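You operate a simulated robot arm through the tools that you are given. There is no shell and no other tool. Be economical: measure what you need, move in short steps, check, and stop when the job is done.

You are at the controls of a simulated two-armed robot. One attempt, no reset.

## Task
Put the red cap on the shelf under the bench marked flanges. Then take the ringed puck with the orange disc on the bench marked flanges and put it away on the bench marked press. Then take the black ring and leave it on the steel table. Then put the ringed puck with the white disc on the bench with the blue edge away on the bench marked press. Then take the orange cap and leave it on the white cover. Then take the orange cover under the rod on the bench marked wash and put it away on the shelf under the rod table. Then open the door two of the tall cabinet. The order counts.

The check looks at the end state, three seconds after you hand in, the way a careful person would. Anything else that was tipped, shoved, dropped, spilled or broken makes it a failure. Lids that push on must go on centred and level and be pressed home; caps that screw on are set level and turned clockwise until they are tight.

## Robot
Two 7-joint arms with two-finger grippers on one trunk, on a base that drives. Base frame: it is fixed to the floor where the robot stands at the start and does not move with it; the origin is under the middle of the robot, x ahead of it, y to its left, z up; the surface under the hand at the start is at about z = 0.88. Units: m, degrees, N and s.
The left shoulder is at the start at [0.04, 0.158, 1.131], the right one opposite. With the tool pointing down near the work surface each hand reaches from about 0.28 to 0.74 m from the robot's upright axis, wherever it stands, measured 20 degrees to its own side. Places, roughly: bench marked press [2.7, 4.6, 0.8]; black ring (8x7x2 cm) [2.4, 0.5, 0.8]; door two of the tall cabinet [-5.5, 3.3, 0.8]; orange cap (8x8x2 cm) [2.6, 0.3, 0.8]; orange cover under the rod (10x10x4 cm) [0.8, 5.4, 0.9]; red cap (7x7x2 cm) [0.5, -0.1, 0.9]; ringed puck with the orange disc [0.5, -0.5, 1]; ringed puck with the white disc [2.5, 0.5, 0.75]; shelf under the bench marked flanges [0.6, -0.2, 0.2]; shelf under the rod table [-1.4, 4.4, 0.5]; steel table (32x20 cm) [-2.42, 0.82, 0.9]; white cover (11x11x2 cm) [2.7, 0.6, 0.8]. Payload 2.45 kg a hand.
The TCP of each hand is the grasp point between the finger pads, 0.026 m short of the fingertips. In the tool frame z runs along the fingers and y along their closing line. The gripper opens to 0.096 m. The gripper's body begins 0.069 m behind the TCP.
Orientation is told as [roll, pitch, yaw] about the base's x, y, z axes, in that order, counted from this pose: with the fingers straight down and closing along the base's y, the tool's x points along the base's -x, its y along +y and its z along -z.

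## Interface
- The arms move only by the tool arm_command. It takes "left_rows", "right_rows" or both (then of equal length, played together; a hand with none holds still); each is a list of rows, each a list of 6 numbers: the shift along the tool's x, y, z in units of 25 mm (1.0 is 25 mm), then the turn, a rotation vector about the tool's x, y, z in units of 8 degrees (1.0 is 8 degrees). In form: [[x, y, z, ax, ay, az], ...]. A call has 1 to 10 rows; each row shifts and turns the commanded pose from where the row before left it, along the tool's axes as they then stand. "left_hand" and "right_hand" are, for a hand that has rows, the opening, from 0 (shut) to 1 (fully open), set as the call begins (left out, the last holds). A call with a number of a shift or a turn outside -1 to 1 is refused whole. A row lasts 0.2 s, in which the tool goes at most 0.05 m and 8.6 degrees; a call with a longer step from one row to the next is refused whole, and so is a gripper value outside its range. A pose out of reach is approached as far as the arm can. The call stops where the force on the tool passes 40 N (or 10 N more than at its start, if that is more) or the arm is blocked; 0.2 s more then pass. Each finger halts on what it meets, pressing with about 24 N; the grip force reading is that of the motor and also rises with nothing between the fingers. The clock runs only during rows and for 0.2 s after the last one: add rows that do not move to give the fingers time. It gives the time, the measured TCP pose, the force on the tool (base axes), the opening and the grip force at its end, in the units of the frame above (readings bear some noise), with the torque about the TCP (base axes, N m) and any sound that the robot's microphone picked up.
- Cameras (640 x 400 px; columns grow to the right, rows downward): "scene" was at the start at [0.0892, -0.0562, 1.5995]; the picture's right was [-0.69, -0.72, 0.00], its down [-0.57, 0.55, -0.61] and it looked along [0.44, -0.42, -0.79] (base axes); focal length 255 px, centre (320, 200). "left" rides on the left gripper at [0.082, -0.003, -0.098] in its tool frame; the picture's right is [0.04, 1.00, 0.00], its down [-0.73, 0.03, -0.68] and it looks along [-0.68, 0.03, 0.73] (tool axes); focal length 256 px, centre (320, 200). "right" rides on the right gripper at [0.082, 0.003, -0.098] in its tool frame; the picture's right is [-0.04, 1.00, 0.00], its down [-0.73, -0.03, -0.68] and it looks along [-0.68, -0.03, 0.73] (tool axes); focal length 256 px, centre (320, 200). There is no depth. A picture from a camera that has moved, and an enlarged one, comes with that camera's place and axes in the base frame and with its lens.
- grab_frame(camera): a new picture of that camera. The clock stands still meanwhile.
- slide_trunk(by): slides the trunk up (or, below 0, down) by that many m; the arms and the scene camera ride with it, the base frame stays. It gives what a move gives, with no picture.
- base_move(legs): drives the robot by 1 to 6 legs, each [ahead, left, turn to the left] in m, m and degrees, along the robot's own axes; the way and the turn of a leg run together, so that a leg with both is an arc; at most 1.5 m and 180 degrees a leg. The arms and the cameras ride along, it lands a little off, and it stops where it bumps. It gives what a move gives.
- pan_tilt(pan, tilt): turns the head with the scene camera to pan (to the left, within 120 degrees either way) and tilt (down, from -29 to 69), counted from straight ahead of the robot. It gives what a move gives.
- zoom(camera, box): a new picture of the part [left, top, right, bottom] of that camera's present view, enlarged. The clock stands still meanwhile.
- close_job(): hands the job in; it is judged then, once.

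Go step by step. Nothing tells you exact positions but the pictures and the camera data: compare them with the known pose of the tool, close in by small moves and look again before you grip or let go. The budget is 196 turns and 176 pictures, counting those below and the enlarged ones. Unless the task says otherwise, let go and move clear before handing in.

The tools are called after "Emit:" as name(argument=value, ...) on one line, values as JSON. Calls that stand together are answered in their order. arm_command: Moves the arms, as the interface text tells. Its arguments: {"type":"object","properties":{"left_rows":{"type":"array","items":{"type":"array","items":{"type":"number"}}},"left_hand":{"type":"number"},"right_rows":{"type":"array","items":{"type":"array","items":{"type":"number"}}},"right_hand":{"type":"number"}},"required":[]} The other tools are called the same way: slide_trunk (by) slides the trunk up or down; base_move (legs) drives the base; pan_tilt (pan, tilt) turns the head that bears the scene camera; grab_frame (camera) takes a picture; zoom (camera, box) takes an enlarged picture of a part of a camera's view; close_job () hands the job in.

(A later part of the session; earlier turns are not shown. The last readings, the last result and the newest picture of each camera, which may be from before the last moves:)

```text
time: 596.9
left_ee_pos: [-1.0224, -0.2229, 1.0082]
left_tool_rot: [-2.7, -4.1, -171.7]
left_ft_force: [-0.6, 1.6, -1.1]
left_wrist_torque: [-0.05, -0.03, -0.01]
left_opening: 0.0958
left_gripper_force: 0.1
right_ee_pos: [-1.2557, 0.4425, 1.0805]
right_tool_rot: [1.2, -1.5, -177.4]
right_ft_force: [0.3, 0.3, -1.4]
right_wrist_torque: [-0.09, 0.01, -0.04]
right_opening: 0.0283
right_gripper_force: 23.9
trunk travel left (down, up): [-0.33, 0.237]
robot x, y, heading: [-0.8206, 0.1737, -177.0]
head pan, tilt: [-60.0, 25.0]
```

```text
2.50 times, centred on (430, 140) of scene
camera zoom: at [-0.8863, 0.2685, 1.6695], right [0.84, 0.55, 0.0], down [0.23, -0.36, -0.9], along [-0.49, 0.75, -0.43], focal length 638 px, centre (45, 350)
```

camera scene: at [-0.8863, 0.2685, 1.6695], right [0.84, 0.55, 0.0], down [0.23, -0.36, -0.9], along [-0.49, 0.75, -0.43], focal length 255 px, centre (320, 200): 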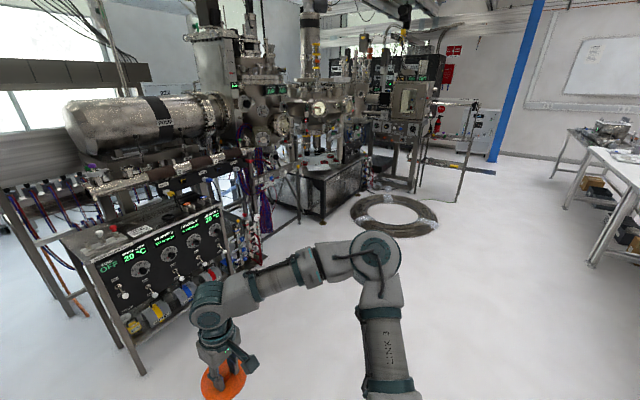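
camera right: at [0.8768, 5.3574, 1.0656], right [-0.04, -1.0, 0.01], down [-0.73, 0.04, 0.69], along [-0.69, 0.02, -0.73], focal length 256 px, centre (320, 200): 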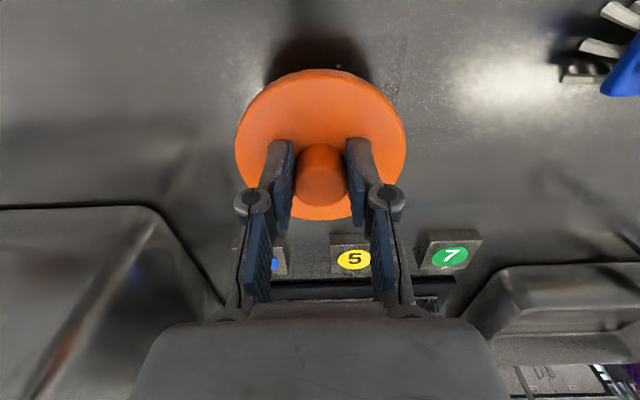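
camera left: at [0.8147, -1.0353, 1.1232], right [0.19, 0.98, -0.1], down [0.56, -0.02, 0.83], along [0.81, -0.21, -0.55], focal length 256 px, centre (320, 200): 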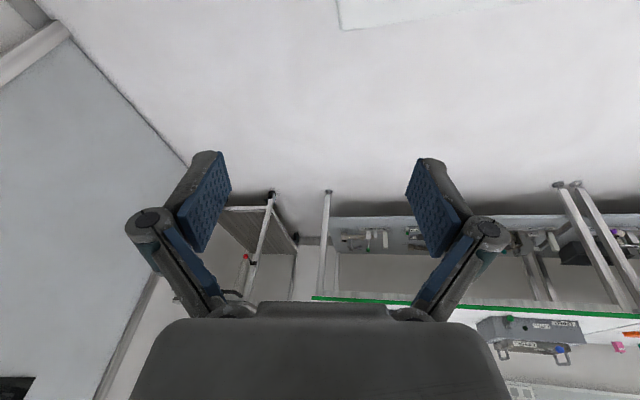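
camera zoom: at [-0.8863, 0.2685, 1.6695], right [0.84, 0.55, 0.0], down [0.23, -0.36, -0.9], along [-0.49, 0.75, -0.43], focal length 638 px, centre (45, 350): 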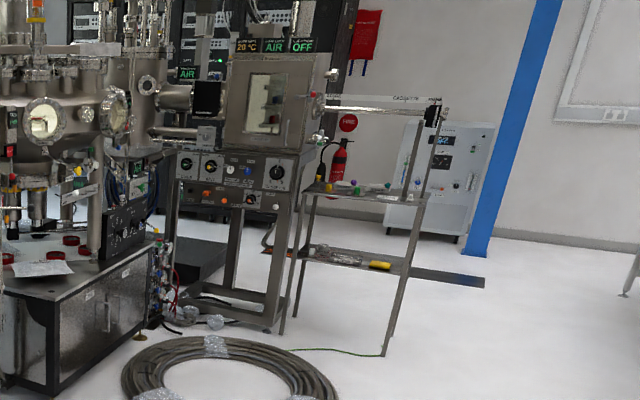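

The rod table's shelf spans about x -1.7…-0.95 near y≈4.4, z≈0.5, with its open end facing east. I'll drive up along the benches to that end.

Emit:
base_move(legs=[[-0.3, 0, -3], [0, -1.3, 0], [0, -1.3, 0], [0, -1.2, 0]])

Emit:
pan_tilt(pan=0, tilt=45)

Emit:
grab_frame(camera="scene")

```text
time: 616.4
left_ee_pos: [-0.7855, 3.5038, 1.0079]
left_tool_rot: [-2.7, -4.0, -176.2]
left_ft_force: [-0.8, 0.2, -0.1]
left_wrist_torque: [-0.06, -0.03, -0.04]
left_opening: 0.0965
left_gripper_force: 0.0
right_ee_pos: [-0.9728, 4.1875, 1.0797]
right_tool_rot: [1.2, -1.8, 178.9]
right_ft_force: [1.5, 0.7, -0.8]
right_wrist_torque: [-0.05, 0.03, 0.0]
right_opening: 0.0284
right_gripper_force: 23.9
trunk travel left (down, up): [-0.33, 0.237]
robot x, y, heading: [-0.5534, 3.8924, 179.6]
head pan, tilt: [-60.0, 25.0]
```

```text
time: 617.7
left_ee_pos: [-0.7837, 3.4921, 1.0048]
left_tool_rot: [-3.3, -4.2, -175.9]
left_ft_force: [-0.4, -1.5, -0.9]
left_wrist_torque: [0.02, 0.0, -0.01]
left_opening: 0.0959
left_gripper_force: 0.0
right_ee_pos: [-0.9696, 4.1727, 1.0836]
right_tool_rot: [0.3, -1.7, 179.0]
right_ft_force: [-0.3, -0.8, -0.5]
right_wrist_torque: [0.05, -0.02, 0.03]
right_opening: 0.0283
right_gripper_force: 23.9
trunk travel left (down, up): [-0.33, 0.237]
robot x, y, heading: [-0.5538, 3.8873, 179.2]
head pan, tilt: [0.0, 45.0]
```

```text
38 pictures are left
camera scene: at [-0.6536, 3.9053, 1.6396], right [0.02, 1.0, -0.01], down [0.71, -0.02, -0.7], along [-0.7, 0.0, -0.71], focal length 255 px, centre (320, 200)
```

scene: 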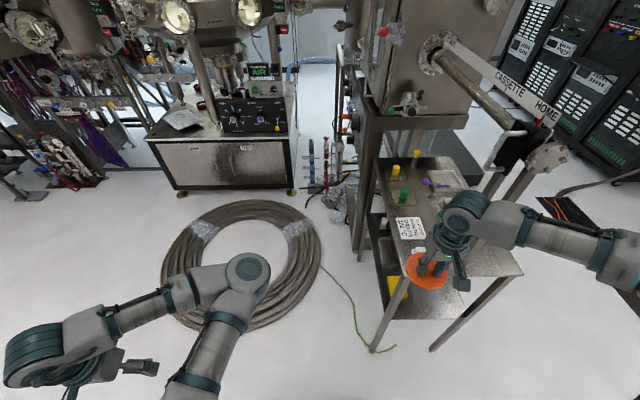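

Emit:
zoom(camera="scene", box=[340, 170, 540, 360])

```text
2.11 times, centred on (440, 265) of scene
camera zoom: at [-0.6536, 3.9053, 1.6396], right [0.02, 1.0, -0.01], down [0.71, -0.02, -0.7], along [-0.7, 0.0, -0.71], focal length 537 px, centre (67, 63)
```

zoom: 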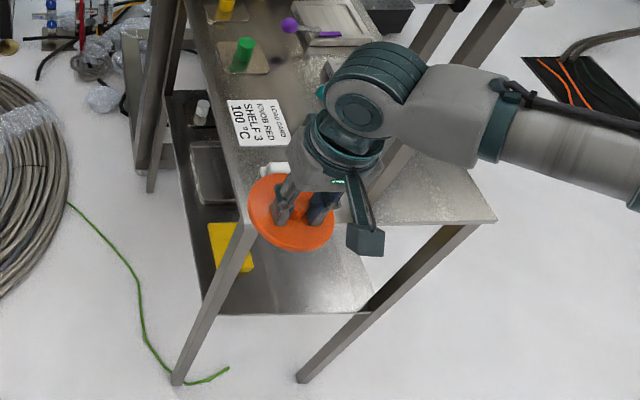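

The shelf's east end is empty: edge at x≈-1.05, y 4.2–4.5. I'll back off, lower the trunk fully and set the hand low before easing it in under the top.

Emit:
base_move(legs=[[-0.25, -0.08, 0.8]])

Emit:
slide_trunk(by=-0.32)

Emit:
arm_command(right_rows=[[0, -0.4, 0.3, 0, 0, 0], [0, -0.4, 0.4, 0, 0, 0], [0, -0.4, 0.5, 0, 0, 0], [0, -0.4, 0.5, 0, 0, 0], [0, -0.4, 0.5, 0, 0, 0], [0, -0.4, 0.5, 0, 0, 0], [0, -0.4, 0.5, 0, 0, 0], [0, -0.4, 0.4, 0, 0, 0], [0, 0, 0.4, 0, 0, 0], [0, 0, 0, 0, 0, 0]])

Emit:
grab_frame(camera="scene")

Emit:
grab_frame(camera="right")

```text
time: 619.6
left_ee_pos: [-0.5325, 3.5477, 0.9977]
left_tool_rot: [-4.2, -4.0, -174.9]
left_ft_force: [-0.5, 0.4, 0.8]
left_wrist_torque: [0.0, 0.05, 0.01]
left_opening: 0.0962
left_gripper_force: 0.1
right_ee_pos: [-0.7287, 4.2248, 1.0867]
right_tool_rot: [-0.5, -1.7, 180.0]
right_ft_force: [-0.5, -0.5, 0.1]
right_wrist_torque: [0.09, -0.03, -0.01]
right_opening: 0.0281
right_gripper_force: 23.8
trunk travel left (down, up): [-0.33, 0.237]
robot x, y, heading: [-0.3084, 3.9615, -179.9]
head pan, tilt: [0.0, 45.0]
```

```text
time: 622.8
left_ee_pos: [-0.5239, 3.5585, 0.6018]
left_tool_rot: [-0.9, 24.8, -174.2]
left_ft_force: [0.0, -0.2, -0.4]
left_wrist_torque: [0.01, -0.01, -0.01]
left_opening: 0.0958
left_gripper_force: 0.0
right_ee_pos: [-0.7253, 4.2366, 0.7682]
right_tool_rot: [0.0, -2.1, 180.0]
right_ft_force: [0.5, -1.4, -1.5]
right_wrist_torque: [0.01, 0.01, -0.01]
right_opening: 0.0285
right_gripper_force: 23.9
trunk travel left (down, up): [-0.01, 0.557]
robot x, y, heading: [-0.3087, 3.9643, -180.1]
head pan, tilt: [0.0, 45.0]
```

```text
time: 625.0
left_ee_pos: [-0.5239, 3.5621, 0.6039]
left_tool_rot: [-0.7, 24.9, -174.3]
left_ft_force: [-0.2, 0.5, -0.5]
left_wrist_torque: [0.0, 0.01, -0.02]
left_opening: 0.0959
left_gripper_force: 0.0
right_ee_pos: [-0.7282, 4.3198, 0.6643]
right_tool_rot: [0.3, -1.9, 179.9]
right_ft_force: [-0.1, 0.0, -1.1]
right_wrist_torque: [0.02, -0.01, -0.02]
right_opening: 0.0282
right_gripper_force: 23.6
trunk travel left (down, up): [-0.01, 0.557]
robot x, y, heading: [-0.3084, 3.9635, -180.2]
head pan, tilt: [0.0, 45.0]
```

```text
36 pictures are left
camera scene: at [-0.718, 3.9762, 1.262], right [0.0, 1.0, -0.01], down [0.71, -0.01, -0.7], along [-0.7, -0.01, -0.71], focal length 255 px, centre (320, 200)
```

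scene: 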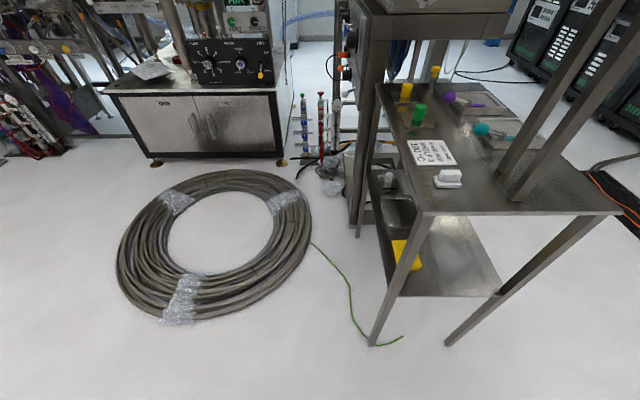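

```text
35 pictures are left
camera right: at [-0.6435, 4.3165, 0.7605], right [-0.04, -1.0, 0.01], down [-0.71, 0.03, 0.7], along [-0.7, 0.02, -0.71], focal length 256 px, centre (320, 200)
```

right: 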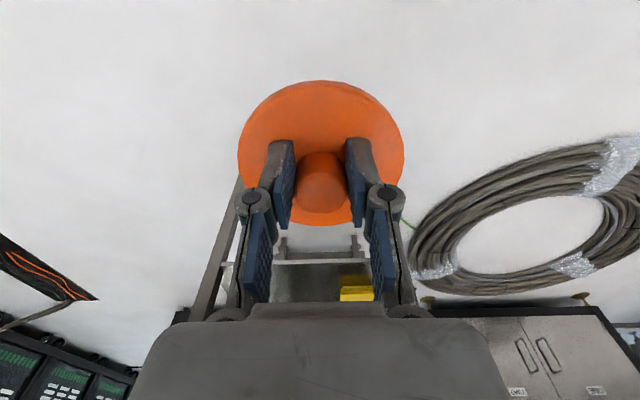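

Emit:
pan_tilt(pan=-50, tilt=55)

Emit:
grab_frame(camera="scene")

```text
time: 626.1
left_ee_pos: [-0.5243, 3.553, 0.5991]
left_tool_rot: [-1.2, 25.0, -174.5]
left_ft_force: [0.9, 0.6, 0.1]
left_wrist_torque: [-0.02, -0.04, 0.03]
left_opening: 0.0961
left_gripper_force: 0.0
right_ee_pos: [-0.7285, 4.3106, 0.6679]
right_tool_rot: [-0.2, -1.8, 180.0]
right_ft_force: [0.0, -1.0, -1.4]
right_wrist_torque: [-0.01, -0.01, 0.01]
right_opening: 0.0282
right_gripper_force: 23.8
trunk travel left (down, up): [-0.01, 0.557]
robot x, y, heading: [-0.3058, 3.9635, -179.7]
head pan, tilt: [-50.0, 55.0]
```

```text
34 pictures are left
camera scene: at [-0.6831, 4.0136, 1.249], right [0.76, 0.65, 0.01], down [0.53, -0.62, -0.57], along [-0.37, 0.44, -0.82], focal length 255 px, centre (320, 200)
```

scene: 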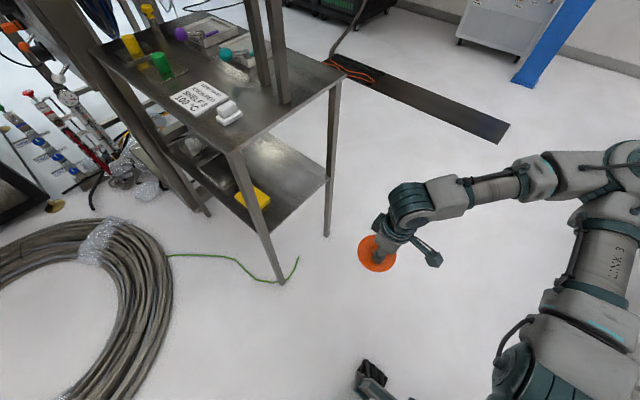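

The wrist top sits about 0.25 m above the fingers, so it fits under the table top. I'll extend the arm, lower to z≈0.575, and check.

Emit:
arm_command(right_rows=[[-0.5, 0.1, 0.4, 0, 0.2, 0], [-0.5, 0.1, 0.4, 0, 0, 0], [-0.5, 0.1, 0.4, 0, 0, 0], [-0.6, 0.1, 0.4, 0, 0, 0], [-0.6, 0.1, 0.4, 0, 0, 0], [-0.6, 0, 0.4, 0, 0, 0], [-0.6, 0, 0.4, 0, 0, 0], [-0.6, 0, 0.4, 0, 0, 0], [0, 0, 0.4, 0, 0, 0], [0, 0, 0, 0, 0, 0]])

Emit:
base_move(legs=[[0.1, 0, 0]])

Emit:
grab_frame(camera="scene")

```text
time: 628.4
left_ee_pos: [-0.5246, 3.5562, 0.6018]
left_tool_rot: [-0.9, 24.9, -174.3]
left_ft_force: [-0.1, 0.0, -0.7]
left_wrist_torque: [-0.01, 0.0, 0.05]
left_opening: 0.096
left_gripper_force: 0.1
right_ee_pos: [-0.8422, 4.3013, 0.5791]
right_tool_rot: [-0.1, -0.3, 179.9]
right_ft_force: [0.1, 0.0, -0.2]
right_wrist_torque: [0.0, -0.02, -0.01]
right_opening: 0.0284
right_gripper_force: 23.9
trunk travel left (down, up): [-0.01, 0.557]
robot x, y, heading: [-0.3065, 3.9643, -180.1]
head pan, tilt: [-50.0, 55.0]
```

```text
time: 629.5
left_ee_pos: [-0.6264, 3.5565, 0.6013]
left_tool_rot: [-0.9, 24.9, -174.4]
left_ft_force: [-1.1, -0.2, 0.6]
left_wrist_torque: [-0.04, -0.04, 0.0]
left_opening: 0.0961
left_gripper_force: 0.1
right_ee_pos: [-0.9423, 4.3035, 0.5783]
right_tool_rot: [0.0, -0.2, 179.8]
right_ft_force: [0.0, -1.3, -2.5]
right_wrist_torque: [-0.01, 0.01, 0.03]
right_opening: 0.0287
right_gripper_force: 24.0
trunk travel left (down, up): [-0.01, 0.557]
robot x, y, heading: [-0.4086, 3.959, -180.0]
head pan, tilt: [-50.0, 55.0]
```

```text
33 pictures are left
camera scene: at [-0.7858, 4.019, 1.248], right [0.77, 0.64, 0.01], down [0.53, -0.63, -0.57], along [-0.36, 0.44, -0.82], focal length 255 px, centre (320, 200)
```

scene: 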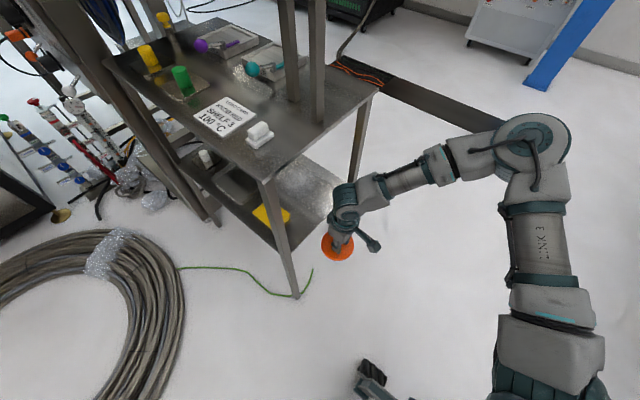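

The forearm would graze the far leg. I'll turn the robot 20° clockwise so the forearm lines up with the opening, then reposition.

Emit:
base_move(legs=[[0, 0, -20], [0.05, 0.213, 0]])

Emit:
grab_frame(camera="scene")

```text
time: 632.3
left_ee_pos: [-0.869, 3.4815, 0.6052]
left_tool_rot: [-0.6, 24.5, 165.1]
left_ft_force: [1.2, -0.1, 0.1]
left_wrist_torque: [-0.01, 0.05, -0.01]
left_opening: 0.096
left_gripper_force: 0.0
right_ee_pos: [-0.9061, 4.2908, 0.5794]
right_tool_rot: [0.3, -0.6, 159.3]
right_ft_force: [0.0, -0.5, -0.7]
right_wrist_torque: [0.01, -0.01, -0.01]
right_opening: 0.0282
right_gripper_force: 24.1
trunk travel left (down, up): [-0.01, 0.557]
robot x, y, heading: [-0.5238, 3.7853, 159.4]
head pan, tilt: [-50.0, 55.0]
```

```text
32 pictures are left
camera scene: at [-0.8588, 3.9766, 1.2479], right [0.94, 0.33, 0.0], down [0.28, -0.78, -0.56], along [-0.19, 0.53, -0.83], focal length 255 px, centre (320, 200)
```

scene: 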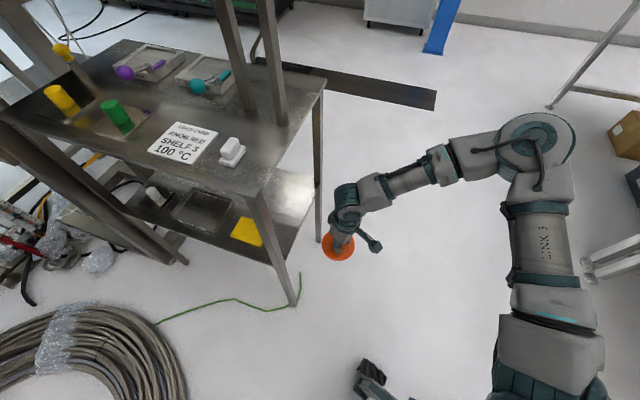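

The hand now faces straight into the opening. Easing in.

Emit:
base_move(legs=[[0.1, 0.043, 0], [0.1, 0.043, 0]])

Emit:
grab_frame(camera="scene")

Emit:
grab_frame(camera="right")

```text
time: 634.4
left_ee_pos: [-1.086, 3.4517, 0.6017]
left_tool_rot: [-2.3, 24.1, 163.3]
left_ft_force: [-0.8, 0.2, 1.0]
left_wrist_torque: [0.0, -0.02, 0.02]
left_opening: 0.0961
left_gripper_force: 0.0
right_ee_pos: [-1.1085, 4.2622, 0.5897]
right_tool_rot: [-0.4, -0.8, 159.4]
right_ft_force: [0.3, 0.6, -0.7]
right_wrist_torque: [0.03, -0.03, 0.0]
right_opening: 0.0281
right_gripper_force: 24.0
trunk travel left (down, up): [-0.01, 0.557]
robot x, y, heading: [-0.742, 3.7669, 159.4]
head pan, tilt: [-50.0, 55.0]
stopped in leg 2: the robot was blocked; the commanded pose is now the measured one
```

```text
31 pictures are left
camera scene: at [-1.079, 3.9471, 1.2491], right [0.94, 0.33, 0.01], down [0.28, -0.77, -0.57], along [-0.18, 0.54, -0.82], focal length 255 px, centre (320, 200)
```

scene: 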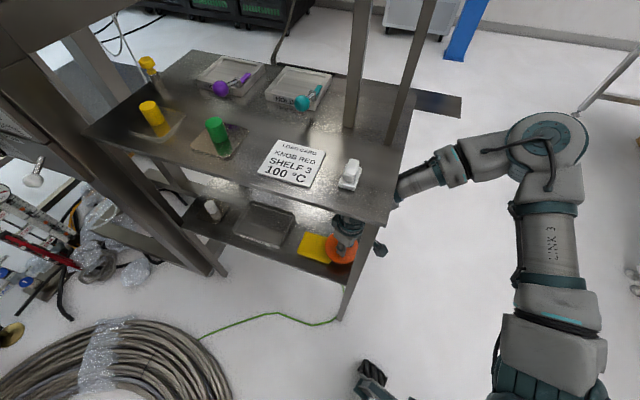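

```text
30 pictures are left
camera right: at [-1.033, 4.2286, 0.6872], right [-0.39, -0.92, -0.01], down [-0.67, 0.28, 0.69], along [-0.63, 0.27, -0.72], focal length 256 px, centre (320, 200)
```

right: 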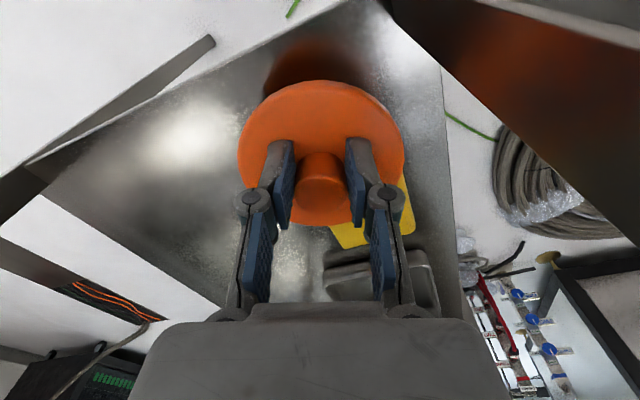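

The cover is over the shelf but close to the near leg. I'll shift it 4 cm north with the arm.

Emit:
arm_command(right_rows=[[-0.12, -0.3, 0, 0, 0, 0], [-0.12, -0.3, 0, 0, 0, 0], [-0.12, -0.3, 0, 0, 0, 0], [-0.12, -0.3, 0, 0, 0, 0], [-0.12, -0.3, 0, 0, 0, 0], [0, 0, 0, 0, 0, 0], [0, 0, 0, 0, 0, 0], [0, 0, 0, 0, 0, 0]])

Emit:
grab_frame(camera="right")

```text
time: 636.2
left_ee_pos: [-1.086, 3.4578, 0.604]
left_tool_rot: [-2.2, 24.1, 163.2]
left_ft_force: [-0.8, -0.5, 0.3]
left_wrist_torque: [-0.05, -0.01, 0.05]
left_opening: 0.096
left_gripper_force: 0.1
right_ee_pos: [-1.1081, 4.3075, 0.5862]
right_tool_rot: [0.0, -0.9, 159.2]
right_ft_force: [0.6, 0.3, -0.1]
right_wrist_torque: [0.01, 0.01, -0.06]
right_opening: 0.0285
right_gripper_force: 24.2
trunk travel left (down, up): [-0.01, 0.557]
robot x, y, heading: [-0.7433, 3.766, 159.3]
head pan, tilt: [-50.0, 55.0]
```

```text
29 pictures are left
camera right: at [-1.0312, 4.2745, 0.6843], right [-0.39, -0.92, 0.0], down [-0.67, 0.28, 0.69], along [-0.63, 0.27, -0.72], focal length 256 px, centre (320, 200)
```

right: 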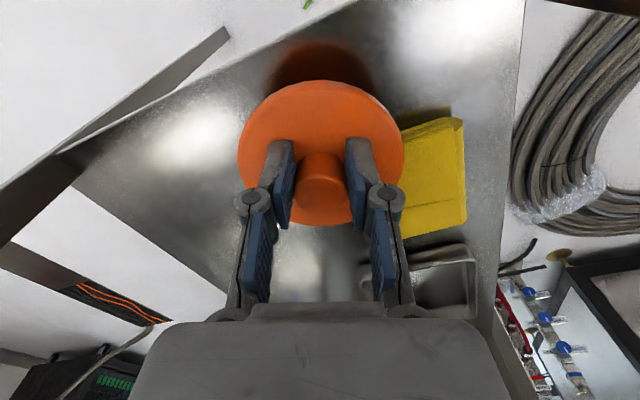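

It's clear of the sponge and the edge. Lowering onto the shelf.

Emit:
arm_command(right_rows=[[-0.1, -0.3, 0.2, 0, 0, 0], [-0.1, -0.2, 0.2, 0, 0, 0], [0, 0, 0.2, 0, 0, 0], [0, 0, 0.2, 0, 0, 0], [0, 0, 0.2, 0, 0, 0], [0, 0, 0.15, 0, 0, 0], [0, 0, 0.15, 0, 0, 0], [0, 0, 0.15, 0, 0, 0], [0, 0, 0.15, 0, 0, 0]])

Emit:
grab_frame(camera="right")

```text
time: 637.5
left_ee_pos: [-1.0843, 3.4556, 0.6036]
left_tool_rot: [-2.2, 23.8, 162.8]
left_ft_force: [0.2, 0.7, -1.1]
left_wrist_torque: [0.04, -0.03, -0.03]
left_opening: 0.0962
left_gripper_force: 0.0
right_ee_pos: [-1.1108, 4.3215, 0.5678]
right_tool_rot: [0.0, -1.7, 159.3]
right_ft_force: [6.1, -0.6, 20.4]
right_wrist_torque: [-0.72, 0.46, 0.17]
right_opening: 0.0286
right_gripper_force: 24.2
trunk travel left (down, up): [-0.01, 0.557]
robot x, y, heading: [-0.7443, 3.7625, 159.3]
head pan, tilt: [-50.0, 55.0]
stopped in row 6 (right hand): the force on the tool passed its limit at 44 N (the readings are from after the stop); the commanded pose is now the measured one
```

```text
28 pictures are left
camera right: at [-1.0318, 4.2873, 0.6633], right [-0.39, -0.92, 0.0], down [-0.66, 0.28, 0.7], along [-0.65, 0.27, -0.71], focal length 256 px, centre (320, 200)
```

right: 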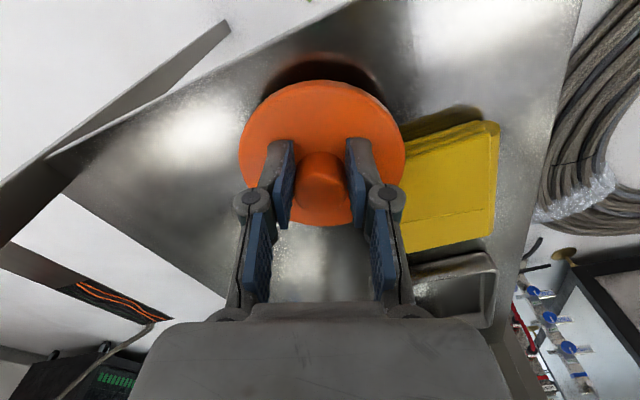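

The contact torque points toward the sponge, so the edge may be touching it. I'll lift a little, shift 2.5 cm away, and lower again.

Emit:
arm_command(right_rows=[[0, 0, -0.4, 0, 0.1, 0], [-0.05, -0.35, 0, 0, 0, 0], [-0.05, -0.35, 0, 0, 0, 0], [-0.05, -0.3, 0, 0, 0, 0], [0, 0, 0, 0, 0, 0], [0, 0, 0.2, 0, 0, 0], [0, 0, 0.2, 0, 0, 0], [0, 0, 0.15, 0, 0, 0], [0, 0, 0.15, 0, 0, 0], [0, 0, 0.15, 0, 0, 0]])

Emit:
grab_frame(camera="right")

```text
time: 639.8
left_ee_pos: [-1.0842, 3.4565, 0.6041]
left_tool_rot: [-2.1, 23.9, 162.8]
left_ft_force: [0.9, 0.4, 0.3]
left_wrist_torque: [-0.01, -0.06, 0.02]
left_opening: 0.096
left_gripper_force: 0.1
right_ee_pos: [-1.106, 4.3471, 0.5515]
right_tool_rot: [0.0, -0.6, 159.1]
right_ft_force: [0.2, -0.8, -0.3]
right_wrist_torque: [0.01, -0.04, 0.02]
right_opening: 0.0285
right_gripper_force: 24.5
trunk travel left (down, up): [-0.01, 0.557]
robot x, y, heading: [-0.745, 3.7671, 159.3]
head pan, tilt: [-50.0, 55.0]
```

```text
27 pictures are left
camera right: at [-1.0292, 4.3143, 0.6497], right [-0.39, -0.92, 0.0], down [-0.67, 0.29, 0.69], along [-0.63, 0.27, -0.73], focal length 256 px, centre (320, 200)
```

right: 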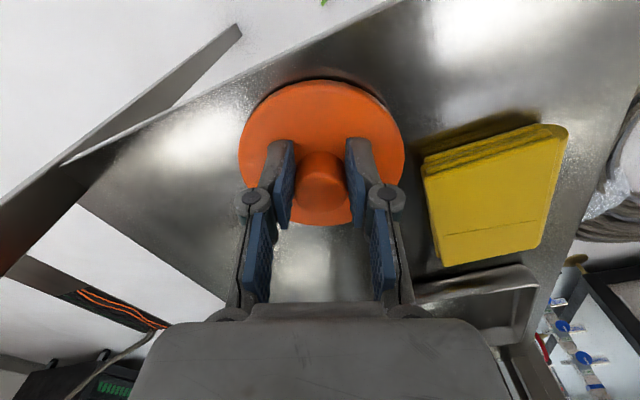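

The sponge is clear now. Continuing down.

Emit:
arm_command(right_rows=[[0, 0, 0.15, 0, 0, 0], [0, 0, 0.15, 0, 0, 0], [0, 0, 0.15, 0, 0, 0], [0, 0, 0.1, 0, 0, 0], [0, 0, 0.1, 0, 0, 0], [0, 0, 0.1, 0, 0, 0], [0, 0, 0, 0, 0, 0]])

Emit:
grab_frame(camera="right")

```text
time: 640.7
left_ee_pos: [-1.0844, 3.4552, 0.6038]
left_tool_rot: [-2.6, 23.7, 162.4]
left_ft_force: [-0.3, -0.5, 0.1]
left_wrist_torque: [0.0, -0.03, 0.02]
left_opening: 0.0961
left_gripper_force: 0.0
right_ee_pos: [-1.1053, 4.3451, 0.5473]
right_tool_rot: [-0.1, -1.3, 159.3]
right_ft_force: [5.8, -2.3, 20.8]
right_wrist_torque: [-0.44, -0.78, 0.01]
right_opening: 0.0284
right_gripper_force: 24.2
trunk travel left (down, up): [-0.01, 0.557]
robot x, y, heading: [-0.7428, 3.765, 159.3]
head pan, tilt: [-50.0, 55.0]
stopped in row 4 (right hand): the force on the tool passed its limit at 43 N (the readings are from after the stop); the commanded pose is now the measured one
```

```text
26 pictures are left
camera right: at [-1.0278, 4.3121, 0.6444], right [-0.39, -0.92, 0.0], down [-0.66, 0.28, 0.7], along [-0.64, 0.27, -0.72], focal length 256 px, centre (320, 200)
```

right: 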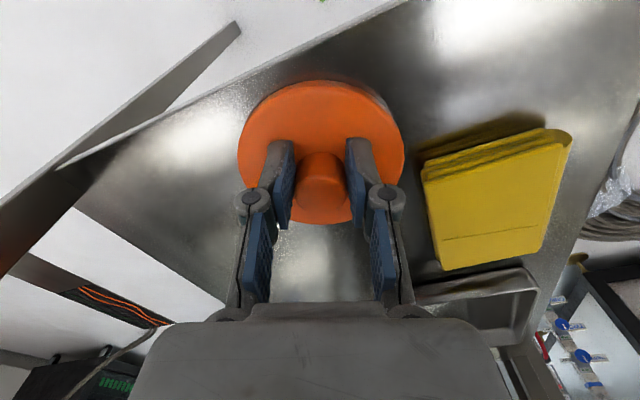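

The cover rests on the shelf. I'll open, rise slightly, and draw straight back out.

Emit:
arm_command(right_rows=[[0, 0, -0.1, 0, 0, 0], [0, 0, 0, 0, 0, 0], [0, 0, 0, 0, 0, 0], [0, 0, -0.3, 0, 0, 0], [0, 0, -0.4, 0, 0, 0], [0, 0, -0.4, 0, 0, 0], [0, 0, 0, 0, 0, 0]], right_hand=0.8)

Emit:
base_move(legs=[[-0.12, 0, 0], [-0.2, 0, 0]])

Emit:
grab_frame(camera="right")

```text
time: 642.3
left_ee_pos: [-1.0843, 3.456, 0.6037]
left_tool_rot: [-2.5, 23.8, 162.4]
left_ft_force: [-0.1, 0.0, 0.8]
left_wrist_torque: [0.03, 0.02, 0.0]
left_opening: 0.0959
left_gripper_force: 0.0
right_ee_pos: [-1.1038, 4.3469, 0.574]
right_tool_rot: [0.0, -1.1, 159.2]
right_ft_force: [0.0, -0.3, 0.4]
right_wrist_torque: [0.02, -0.01, 0.02]
right_opening: 0.0769
right_gripper_force: 0.0
trunk travel left (down, up): [-0.01, 0.557]
robot x, y, heading: [-0.7434, 3.7688, 159.4]
head pan, tilt: [-50.0, 55.0]
```

```text
time: 644.7
left_ee_pos: [-0.7922, 3.3447, 0.6041]
left_tool_rot: [-2.6, 23.8, 162.6]
left_ft_force: [0.1, 0.1, 0.3]
left_wrist_torque: [0.01, 0.0, -0.02]
left_opening: 0.0958
left_gripper_force: 0.0
right_ee_pos: [-0.8162, 4.2362, 0.5756]
right_tool_rot: [-0.1, -1.1, 159.6]
right_ft_force: [0.5, 0.3, 0.3]
right_wrist_torque: [0.01, 0.01, 0.02]
right_opening: 0.0771
right_gripper_force: 0.2
trunk travel left (down, up): [-0.01, 0.557]
robot x, y, heading: [-0.4533, 3.6579, 159.5]
head pan, tilt: [-50.0, 55.0]
```

```text
25 pictures are left
camera right: at [-0.7386, 4.2027, 0.6723], right [-0.39, -0.92, 0.0], down [-0.66, 0.28, 0.69], along [-0.64, 0.27, -0.72], focal length 256 px, centre (320, 200)
```

right: 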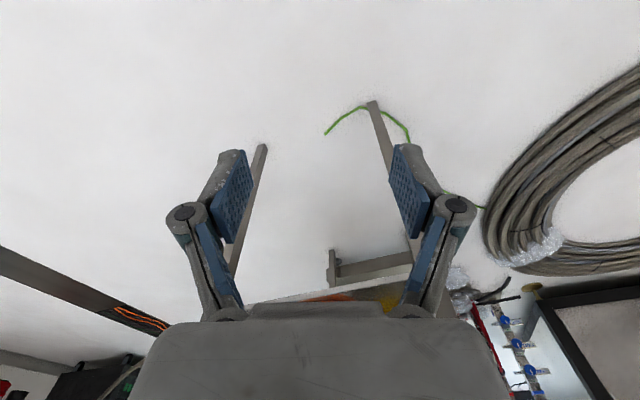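

The cover is on the shelf. Last is the cabinet: I'll raise the trunk, straighten, and go back south to the open corridor leading west.

Emit:
slide_trunk(by=0.33)

Emit:
base_move(legs=[[0, 0, 20.5], [0, 1.3, 0], [0, 1.3, 0], [0, 1.25, 0]])

Emit:
pan_tilt(pan=0, tilt=25)

Emit:
grab_frame(camera="scene")

```text
time: 647.9
left_ee_pos: [-0.7889, 3.3435, 0.9358]
left_tool_rot: [-2.5, 23.5, 162.6]
left_ft_force: [-0.2, 0.1, -0.6]
left_wrist_torque: [-0.03, 0.0, 0.01]
left_opening: 0.096
left_gripper_force: 0.0
right_ee_pos: [-0.8133, 4.235, 0.9071]
right_tool_rot: [-0.1, -1.3, 159.5]
right_ft_force: [0.1, 0.4, 0.4]
right_wrist_torque: [0.0, -0.01, 0.02]
right_opening: 0.0767
right_gripper_force: 0.0
trunk travel left (down, up): [-0.34, 0.227]
robot x, y, heading: [-0.4529, 3.66, 159.4]
head pan, tilt: [-50.0, 55.0]
```

```text
time: 667.8
left_ee_pos: [-0.5787, -0.6451, 0.9372]
left_tool_rot: [-2.3, 23.5, -175.2]
left_ft_force: [0.7, 0.3, 0.4]
left_wrist_torque: [-0.01, -0.01, 0.0]
left_opening: 0.0959
left_gripper_force: 0.2
right_ee_pos: [-0.935, 0.1716, 0.9066]
right_tool_rot: [0.2, -1.4, -178.5]
right_ft_force: [0.3, -0.4, 0.2]
right_wrist_torque: [0.0, 0.02, 0.01]
right_opening: 0.0768
right_gripper_force: 0.0
trunk travel left (down, up): [-0.34, 0.227]
robot x, y, heading: [-0.3865, -0.2346, -178.4]
head pan, tilt: [-50.0, 55.0]
```

```text
time: 668.9
left_ee_pos: [-0.5757, -0.646, 0.9381]
left_tool_rot: [-2.4, 23.3, -175.3]
left_ft_force: [0.2, -0.7, 0.3]
left_wrist_torque: [-0.01, 0.0, 0.0]
left_opening: 0.0961
left_gripper_force: 0.1
right_ee_pos: [-0.9348, 0.1707, 0.9084]
right_tool_rot: [0.1, -1.6, -178.5]
right_ft_force: [-0.1, 0.0, 0.0]
right_wrist_torque: [0.01, -0.01, 0.01]
right_opening: 0.0769
right_gripper_force: 0.1
trunk travel left (down, up): [-0.34, 0.227]
robot x, y, heading: [-0.3849, -0.2351, -178.3]
head pan, tilt: [0.0, 25.0]
```

```text
24 pictures are left
camera scene: at [-0.4935, -0.2253, 1.6802], right [-0.03, 1.0, -0.01], down [0.43, 0.01, -0.9], along [-0.9, -0.03, -0.43], focal length 255 px, centre (320, 200)
```

scene: 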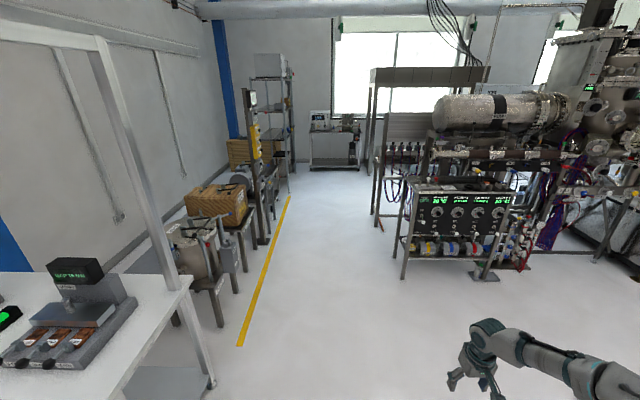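

The corridor west is open between the yellow line and the rig. Driving along it.

Emit:
base_move(legs=[[0, 0.13, -1.7], [1.3, 0, 0], [1.3, 0, 0], [1.2, 0, 0]])

Emit:
pan_tilt(pan=-60, tilt=25)

Emit:
grab_frame(camera="scene")

```text
time: 688.1
left_ee_pos: [-4.391, -0.6115, 0.9348]
left_tool_rot: [-2.7, 23.2, 178.7]
left_ft_force: [0.4, 0.3, -0.1]
left_wrist_torque: [0.01, 0.0, 0.03]
left_opening: 0.096
left_gripper_force: 0.2
right_ee_pos: [-4.6617, 0.2398, 0.9108]
right_tool_rot: [-0.3, -1.6, 175.5]
right_ft_force: [-0.5, 0.0, -0.7]
right_wrist_torque: [0.02, -0.03, 0.0]
right_opening: 0.0769
right_gripper_force: 0.0
trunk travel left (down, up): [-0.34, 0.227]
robot x, y, heading: [-4.1598, -0.2152, 175.8]
head pan, tilt: [0.0, 25.0]
```

```text
time: 689.4
left_ee_pos: [-4.3873, -0.6195, 0.9311]
left_tool_rot: [-3.5, 23.1, 178.4]
left_ft_force: [0.6, 0.1, -0.5]
left_wrist_torque: [-0.02, 0.01, -0.01]
left_opening: 0.096
left_gripper_force: 0.0
right_ee_pos: [-4.6592, 0.2311, 0.9159]
right_tool_rot: [-0.9, -1.8, 175.7]
right_ft_force: [0.2, 0.6, 0.6]
right_wrist_torque: [-0.04, -0.03, 0.01]
right_opening: 0.0767
right_gripper_force: 0.0
trunk travel left (down, up): [-0.34, 0.227]
robot x, y, heading: [-4.1558, -0.2104, 175.7]
head pan, tilt: [-60.0, 25.0]
```

```text
23 pictures are left
camera scene: at [-4.2135, -0.1415, 1.6811], right [0.9, 0.43, 0.01], down [0.19, -0.37, -0.91], along [-0.39, 0.82, -0.42], focal length 255 px, centre (320, 200)
```

scene: 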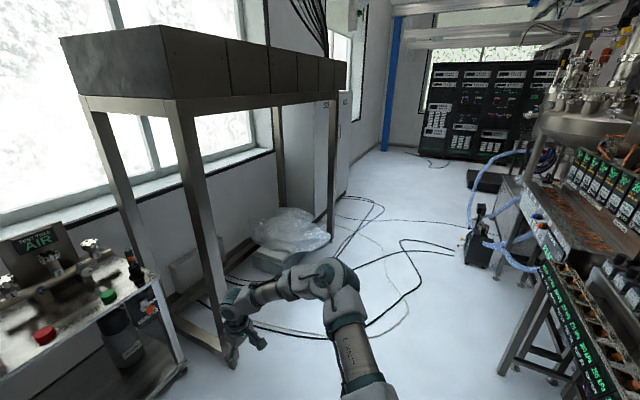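

The cabinet stands beyond the canopy frame, front at x≈-5.38. I'll slide north along the clear floor to face it.

Emit:
base_move(legs=[[0.15, 0, 4.3], [0, -1.2, 0], [0, -1.2, 0], [0, -0.8, 0]])

Emit:
pan_tilt(pan=0, tilt=30)

Emit:
grab_frame(camera="scene")

```text
time: 706.2
left_ee_pos: [-4.4806, 2.6228, 0.9327]
left_tool_rot: [-3.2, 23.2, -178.3]
left_ft_force: [0.1, -0.2, -0.1]
left_wrist_torque: [-0.03, 0.03, 0.04]
left_opening: 0.0958
left_gripper_force: 0.0
right_ee_pos: [-4.7994, 3.4567, 0.9159]
right_tool_rot: [-0.6, -1.7, 178.8]
right_ft_force: [0.6, 0.2, -0.6]
right_wrist_torque: [0.0, 0.0, 0.01]
right_opening: 0.0767
right_gripper_force: 0.0
trunk travel left (down, up): [-0.34, 0.227]
robot x, y, heading: [-4.2727, 3.0375, 178.9]
head pan, tilt: [-60.0, 25.0]
```

```text
time: 707.5
left_ee_pos: [-4.4782, 2.6235, 0.9347]
left_tool_rot: [-3.0, 23.0, -178.3]
left_ft_force: [0.8, 0.3, -0.6]
left_wrist_torque: [0.0, 0.01, 0.01]
left_opening: 0.096
left_gripper_force: 0.0
right_ee_pos: [-4.7964, 3.4578, 0.9166]
right_tool_rot: [-0.7, -1.9, 178.8]
right_ft_force: [-0.3, -0.4, -0.1]
right_wrist_torque: [-0.02, -0.02, -0.04]
right_opening: 0.0769
right_gripper_force: 0.1
trunk travel left (down, up): [-0.34, 0.227]
robot x, y, heading: [-4.2741, 3.0379, 178.8]
head pan, tilt: [0.0, 30.0]
```

```text
22 pictures are left
camera scene: at [-4.3782, 3.0458, 1.6723], right [0.02, 1.0, 0.0], down [0.5, -0.01, -0.86], along [-0.86, 0.02, -0.5], focal length 255 px, centre (320, 200)
```

scene: 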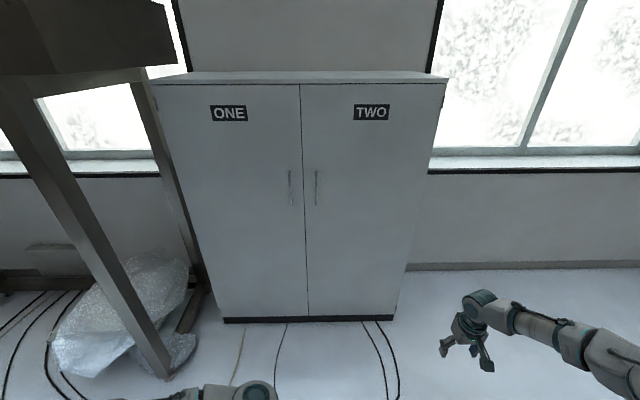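

Door TWO is the right-hand one, with its vertical handle at about [-5.46, 3.04, z 1.0–1.2] and its hinge on the right. I'll turn the right hand so its fingers point forward.

Emit:
zoom(camera="scene", box=[270, 150, 360, 220])

Emit:
arm_command(right_rows=[[-0.5, 0, -0.6, 0, -1, 0], [0, 0, -0.6, 0, -1, 0], [0, 0, -0.6, 0, -1, 0], [0, 0, -0.6, 0, -1, 0], [0, 0, -0.3, 0, -1, 0], [0, 0, 0, 0, -1, 0], [0, 0, 0, 0, -1, 0], [0, 0, 0, 0, -1, 0], [0, 0, 0, 0, -1, 0], [0, 0, 0, 0, -1, 0]], right_hand=1)

Emit:
arm_command(right_rows=[[0, 0, 0, 0, -1, 0], [-0.5, 0, 0, 0, 0, 0], [0, 0, 0, 0, 0, 0], [0, 0, 0, 0, 0, 0]])

```text
5.71 times, centred on (315, 185) of scene
camera zoom: at [-4.3782, 3.0458, 1.6723], right [0.02, 1.0, 0.0], down [0.5, -0.01, -0.86], along [-0.86, 0.02, -0.5], focal length 1458 px, centre (349, 286)
```

zoom: 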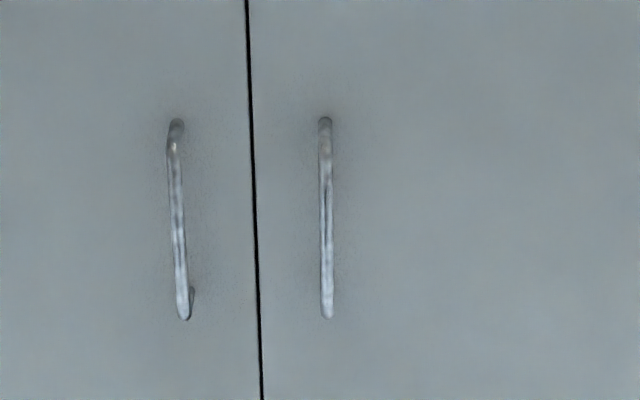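

```text
time: 709.7
left_ee_pos: [-4.4792, 2.6242, 0.9336]
left_tool_rot: [-3.1, 23.0, -178.4]
left_ft_force: [0.9, 0.4, 0.0]
left_wrist_torque: [0.01, 0.0, -0.02]
left_opening: 0.0959
left_gripper_force: 0.0
right_ee_pos: [-4.79, 3.4568, 0.9808]
right_tool_rot: [-3.8, -82.0, -177.5]
right_ft_force: [0.6, 0.3, 0.2]
right_wrist_torque: [0.0, 0.01, 0.02]
right_opening: 0.096
right_gripper_force: 0.0
trunk travel left (down, up): [-0.34, 0.227]
robot x, y, heading: [-4.2733, 3.0383, 178.8]
head pan, tilt: [0.0, 30.0]
```

```text
time: 710.7
left_ee_pos: [-4.4784, 2.6229, 0.9336]
left_tool_rot: [-3.1, 22.9, -178.4]
left_ft_force: [0.9, -0.2, 0.1]
left_wrist_torque: [0.0, 0.02, -0.01]
left_opening: 0.096
left_gripper_force: 0.2
right_ee_pos: [-4.7903, 3.4558, 0.9931]
right_tool_rot: [-84.0, -89.4, -97.2]
right_ft_force: [0.4, 0.3, -0.8]
right_wrist_torque: [0.0, 0.0, -0.01]
right_opening: 0.0959
right_gripper_force: 0.1
trunk travel left (down, up): [-0.34, 0.227]
robot x, y, heading: [-4.2739, 3.0374, 179.0]
head pan, tilt: [0.0, 30.0]
```

The fingers point straight ahead. I'll raise the hand to handle height and move the robot so the hand faces the handle, stopping about 15 cm short.

Emit:
arm_command(right_rows=[[-0.8, 0, 0, 0, 0, 0], [-0.8, 0, 0, 0, 0, 0], [-0.8, 0, 0, 0, 0, 0], [-0.8, 0, 0, 0, 0, 0], [-0.8, 0, 0, 0, 0, 0], [-0.5, 0, 0, 0, 0, 0], [0, 0, 0, 0, 0, 0]])

Emit:
base_move(legs=[[0, 0.4, 1], [0.5, 0, 0]])

Emit:
grab_frame(camera="right")

Emit:
grab_frame(camera="scene")

```text
time: 712.3
left_ee_pos: [-4.4778, 2.6233, 0.9332]
left_tool_rot: [-3.1, 23.0, -178.3]
left_ft_force: [-0.2, 0.1, 0.3]
left_wrist_torque: [0.01, -0.01, -0.03]
left_opening: 0.096
left_gripper_force: 0.1
right_ee_pos: [-4.7919, 3.4537, 1.1044]
right_tool_rot: [-81.9, -89.4, -99.4]
right_ft_force: [-0.5, 0.2, 0.3]
right_wrist_torque: [0.01, -0.01, -0.03]
right_opening: 0.0961
right_gripper_force: 0.1
trunk travel left (down, up): [-0.34, 0.227]
robot x, y, heading: [-4.275, 3.0389, 178.8]
head pan, tilt: [0.0, 30.0]
```

```text
time: 717.4
left_ee_pos: [-4.9716, 2.2181, 0.9344]
left_tool_rot: [-3.0, 23.0, -176.2]
left_ft_force: [-0.1, -0.7, -1.4]
left_wrist_torque: [0.02, -0.01, 0.02]
left_opening: 0.096
left_gripper_force: 0.0
right_ee_pos: [-5.3129, 3.0371, 1.1043]
right_tool_rot: [-83.1, -89.5, -96.3]
right_ft_force: [1.4, 1.0, -0.1]
right_wrist_torque: [0.0, -0.01, 0.03]
right_opening: 0.0959
right_gripper_force: 0.1
trunk travel left (down, up): [-0.34, 0.227]
robot x, y, heading: [-4.7834, 2.6377, -179.2]
head pan, tilt: [0.0, 30.0]
```

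```text
20 pictures are left
camera right: at [-5.2141, 3.0354, 1.0232], right [0.01, -1.0, 0.03], down [0.68, 0.03, 0.73], along [-0.74, 0.01, 0.68], focal length 256 px, centre (320, 200)
```

right: 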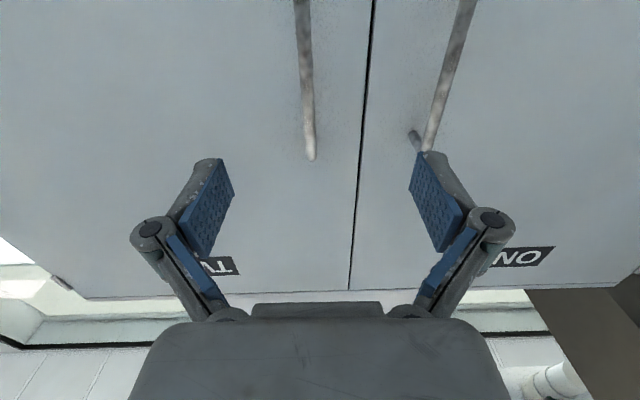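

```text
19 pictures are left
camera scene: at [-4.8837, 2.6449, 1.6725], right [-0.02, 1.0, -0.01], down [0.5, 0.0, -0.86], along [-0.86, -0.02, -0.5], focal length 255 px, centre (320, 200)
```

scene: 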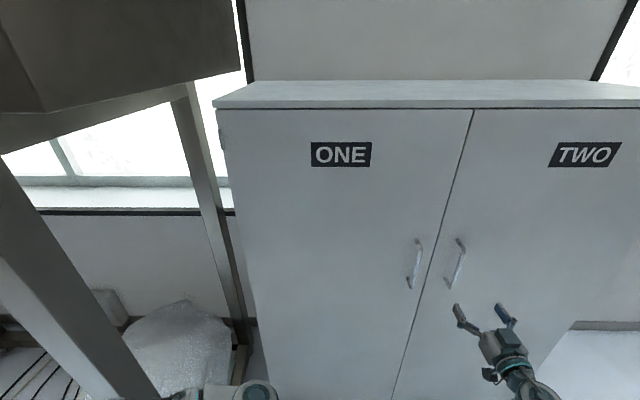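

The handle bar is at about [-5.472, 3.047], z 1.01–1.19. I'll extend the arm toward it with a small y correction and check.

Emit:
arm_command(right_rows=[[0, -0.2, 0.6, 0, 0, 0], [0, -0.2, 0.7, 0, 0, 0], [0, 0, 0.7, 0, 0, 0], [0, 0, 0.7, 0, 0, 0], [0, 0, 0.7, 0, 0, 0], [0, 0, 0.7, 0, 0, 0], [0, 0, 0.7, 0, 0, 0], [0, 0, 0, 0, 0, 0], [0, 0, 0, 0, 0, 0]])

Emit:
grab_frame(camera="right")

```text
time: 719.4
left_ee_pos: [-4.9692, 2.2134, 0.933]
left_tool_rot: [-3.4, 22.9, -176.4]
left_ft_force: [0.2, -0.3, 0.3]
left_wrist_torque: [0.0, -0.01, 0.01]
left_opening: 0.096
left_gripper_force: 0.1
right_ee_pos: [-5.4307, 3.0405, 1.106]
right_tool_rot: [-92.4, -89.3, -86.7]
right_ft_force: [0.1, -0.2, -0.1]
right_wrist_torque: [0.01, -0.01, 0.01]
right_opening: 0.0961
right_gripper_force: 0.0
trunk travel left (down, up): [-0.34, 0.227]
robot x, y, heading: [-4.7796, 2.6342, -179.1]
head pan, tilt: [0.0, 30.0]
```

```text
18 pictures are left
camera right: at [-5.3311, 3.0398, 1.0248], right [0.01, -1.0, 0.03], down [0.68, 0.03, 0.73], along [-0.73, 0.01, 0.68], focal length 256 px, centre (320, 200)
```

right: 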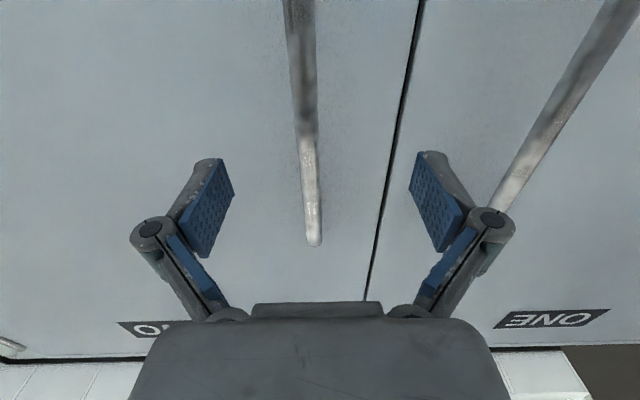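

Emit:
arm_command(right_rows=[[0, -0.2, 0.3, 0, 0, 0], [0, 0, 0.3, 0, 0, 0], [0, 0, 0.3, 0, 0, 0], [0, 0, 0.25, 0, 0, 0], [0, 0, 0, 0, 0, 0]])

Emit:
grab_frame(camera="right")

```text
time: 720.5
left_ee_pos: [-4.9688, 2.2134, 0.9331]
left_tool_rot: [-3.2, 22.9, -176.3]
left_ft_force: [-0.9, 0.4, 0.2]
left_wrist_torque: [0.01, -0.01, 0.0]
left_opening: 0.0961
left_gripper_force: 0.0
right_ee_pos: [-5.4608, 3.0455, 1.1076]
right_tool_rot: [-93.9, -89.3, -85.4]
right_ft_force: [0.5, -0.5, -0.4]
right_wrist_torque: [0.0, 0.01, 0.0]
right_opening: 0.0958
right_gripper_force: 0.0
trunk travel left (down, up): [-0.34, 0.227]
robot x, y, heading: [-4.7795, 2.6376, -179.1]
head pan, tilt: [0.0, 30.0]
```

```text
17 pictures are left
camera right: at [-5.3611, 3.044, 1.0261], right [0.01, -1.0, 0.03], down [0.68, 0.03, 0.73], along [-0.73, 0.01, 0.68], focal length 256 px, centre (320, 200)
```

right: 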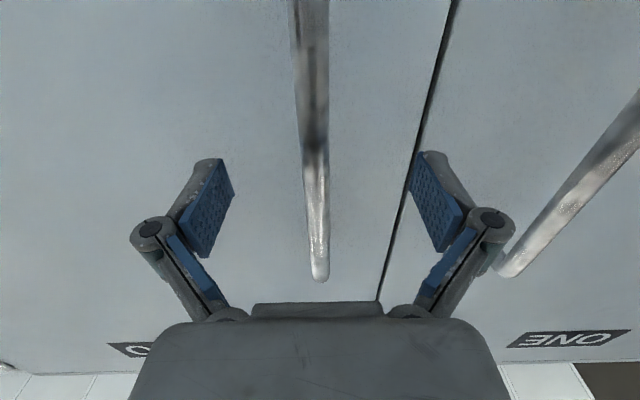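

The bar is between the pads. Gripping.

Emit:
arm_command(right_rows=[[0, 0, 0, 0, 0, 0], [0, 0, 0, 0, 0, 0], [0, 0, 0, 0, 0, 0], [0, 0, 0, 0, 0, 0], [0, 0, 0, 0, 0, 0]], right_hand=0)

Emit:
grab_frame(camera="right")

```text
time: 721.8
left_ee_pos: [-4.9692, 2.2134, 0.9339]
left_tool_rot: [-3.1, 23.0, -176.4]
left_ft_force: [0.4, -0.4, 0.4]
left_wrist_torque: [0.0, 0.01, -0.02]
left_opening: 0.0961
left_gripper_force: 0.1
right_ee_pos: [-5.4599, 3.0456, 1.1079]
right_tool_rot: [-95.9, -89.2, -83.4]
right_ft_force: [0.4, 5.5, 2.7]
right_wrist_torque: [-0.71, -0.31, 0.02]
right_opening: 0.0102
right_gripper_force: 37.7
trunk travel left (down, up): [-0.34, 0.227]
robot x, y, heading: [-4.7788, 2.6377, -179.0]
head pan, tilt: [0.0, 30.0]
```

```text
16 pictures are left
camera right: at [-5.3609, 3.0452, 1.0258], right [0.01, -1.0, 0.03], down [0.68, 0.03, 0.73], along [-0.73, 0.01, 0.68], focal length 256 px, centre (320, 200)
```

right: 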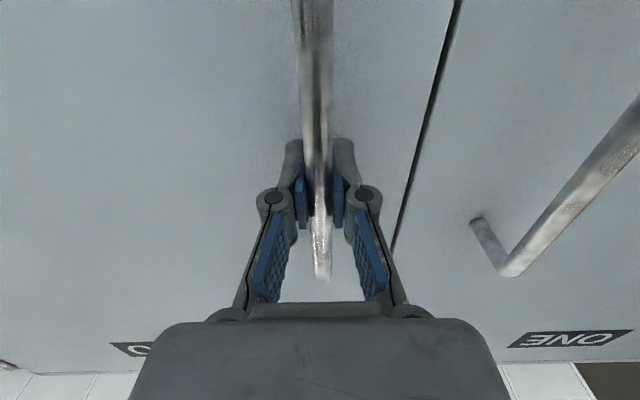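

The bar is firmly held. I'll swing the robot about the door's hinge (≈[-5.50, 3.62]) so the hand follows the arc, first by 8° as a test.

Emit:
base_move(legs=[[-0.139, -0.0985, 8]])

```text
time: 723.2
left_ee_pos: [-4.7823, 2.2987, 0.9329]
left_tool_rot: [-3.3, 23.0, -168.5]
left_ft_force: [-0.9, -0.5, 0.8]
left_wrist_torque: [-0.04, -0.01, -0.02]
left_opening: 0.0957
left_gripper_force: 0.0
right_ee_pos: [-5.383, 3.0579, 1.1084]
right_tool_rot: [-92.8, -89.2, -78.8]
right_ft_force: [-3.6, 10.7, 1.4]
right_wrist_torque: [-0.76, 0.27, -0.03]
right_opening: 0.0102
right_gripper_force: 37.3
trunk travel left (down, up): [-0.34, 0.227]
robot x, y, heading: [-4.6544, 2.7424, -171.3]
head pan, tilt: [0.0, 30.0]
```

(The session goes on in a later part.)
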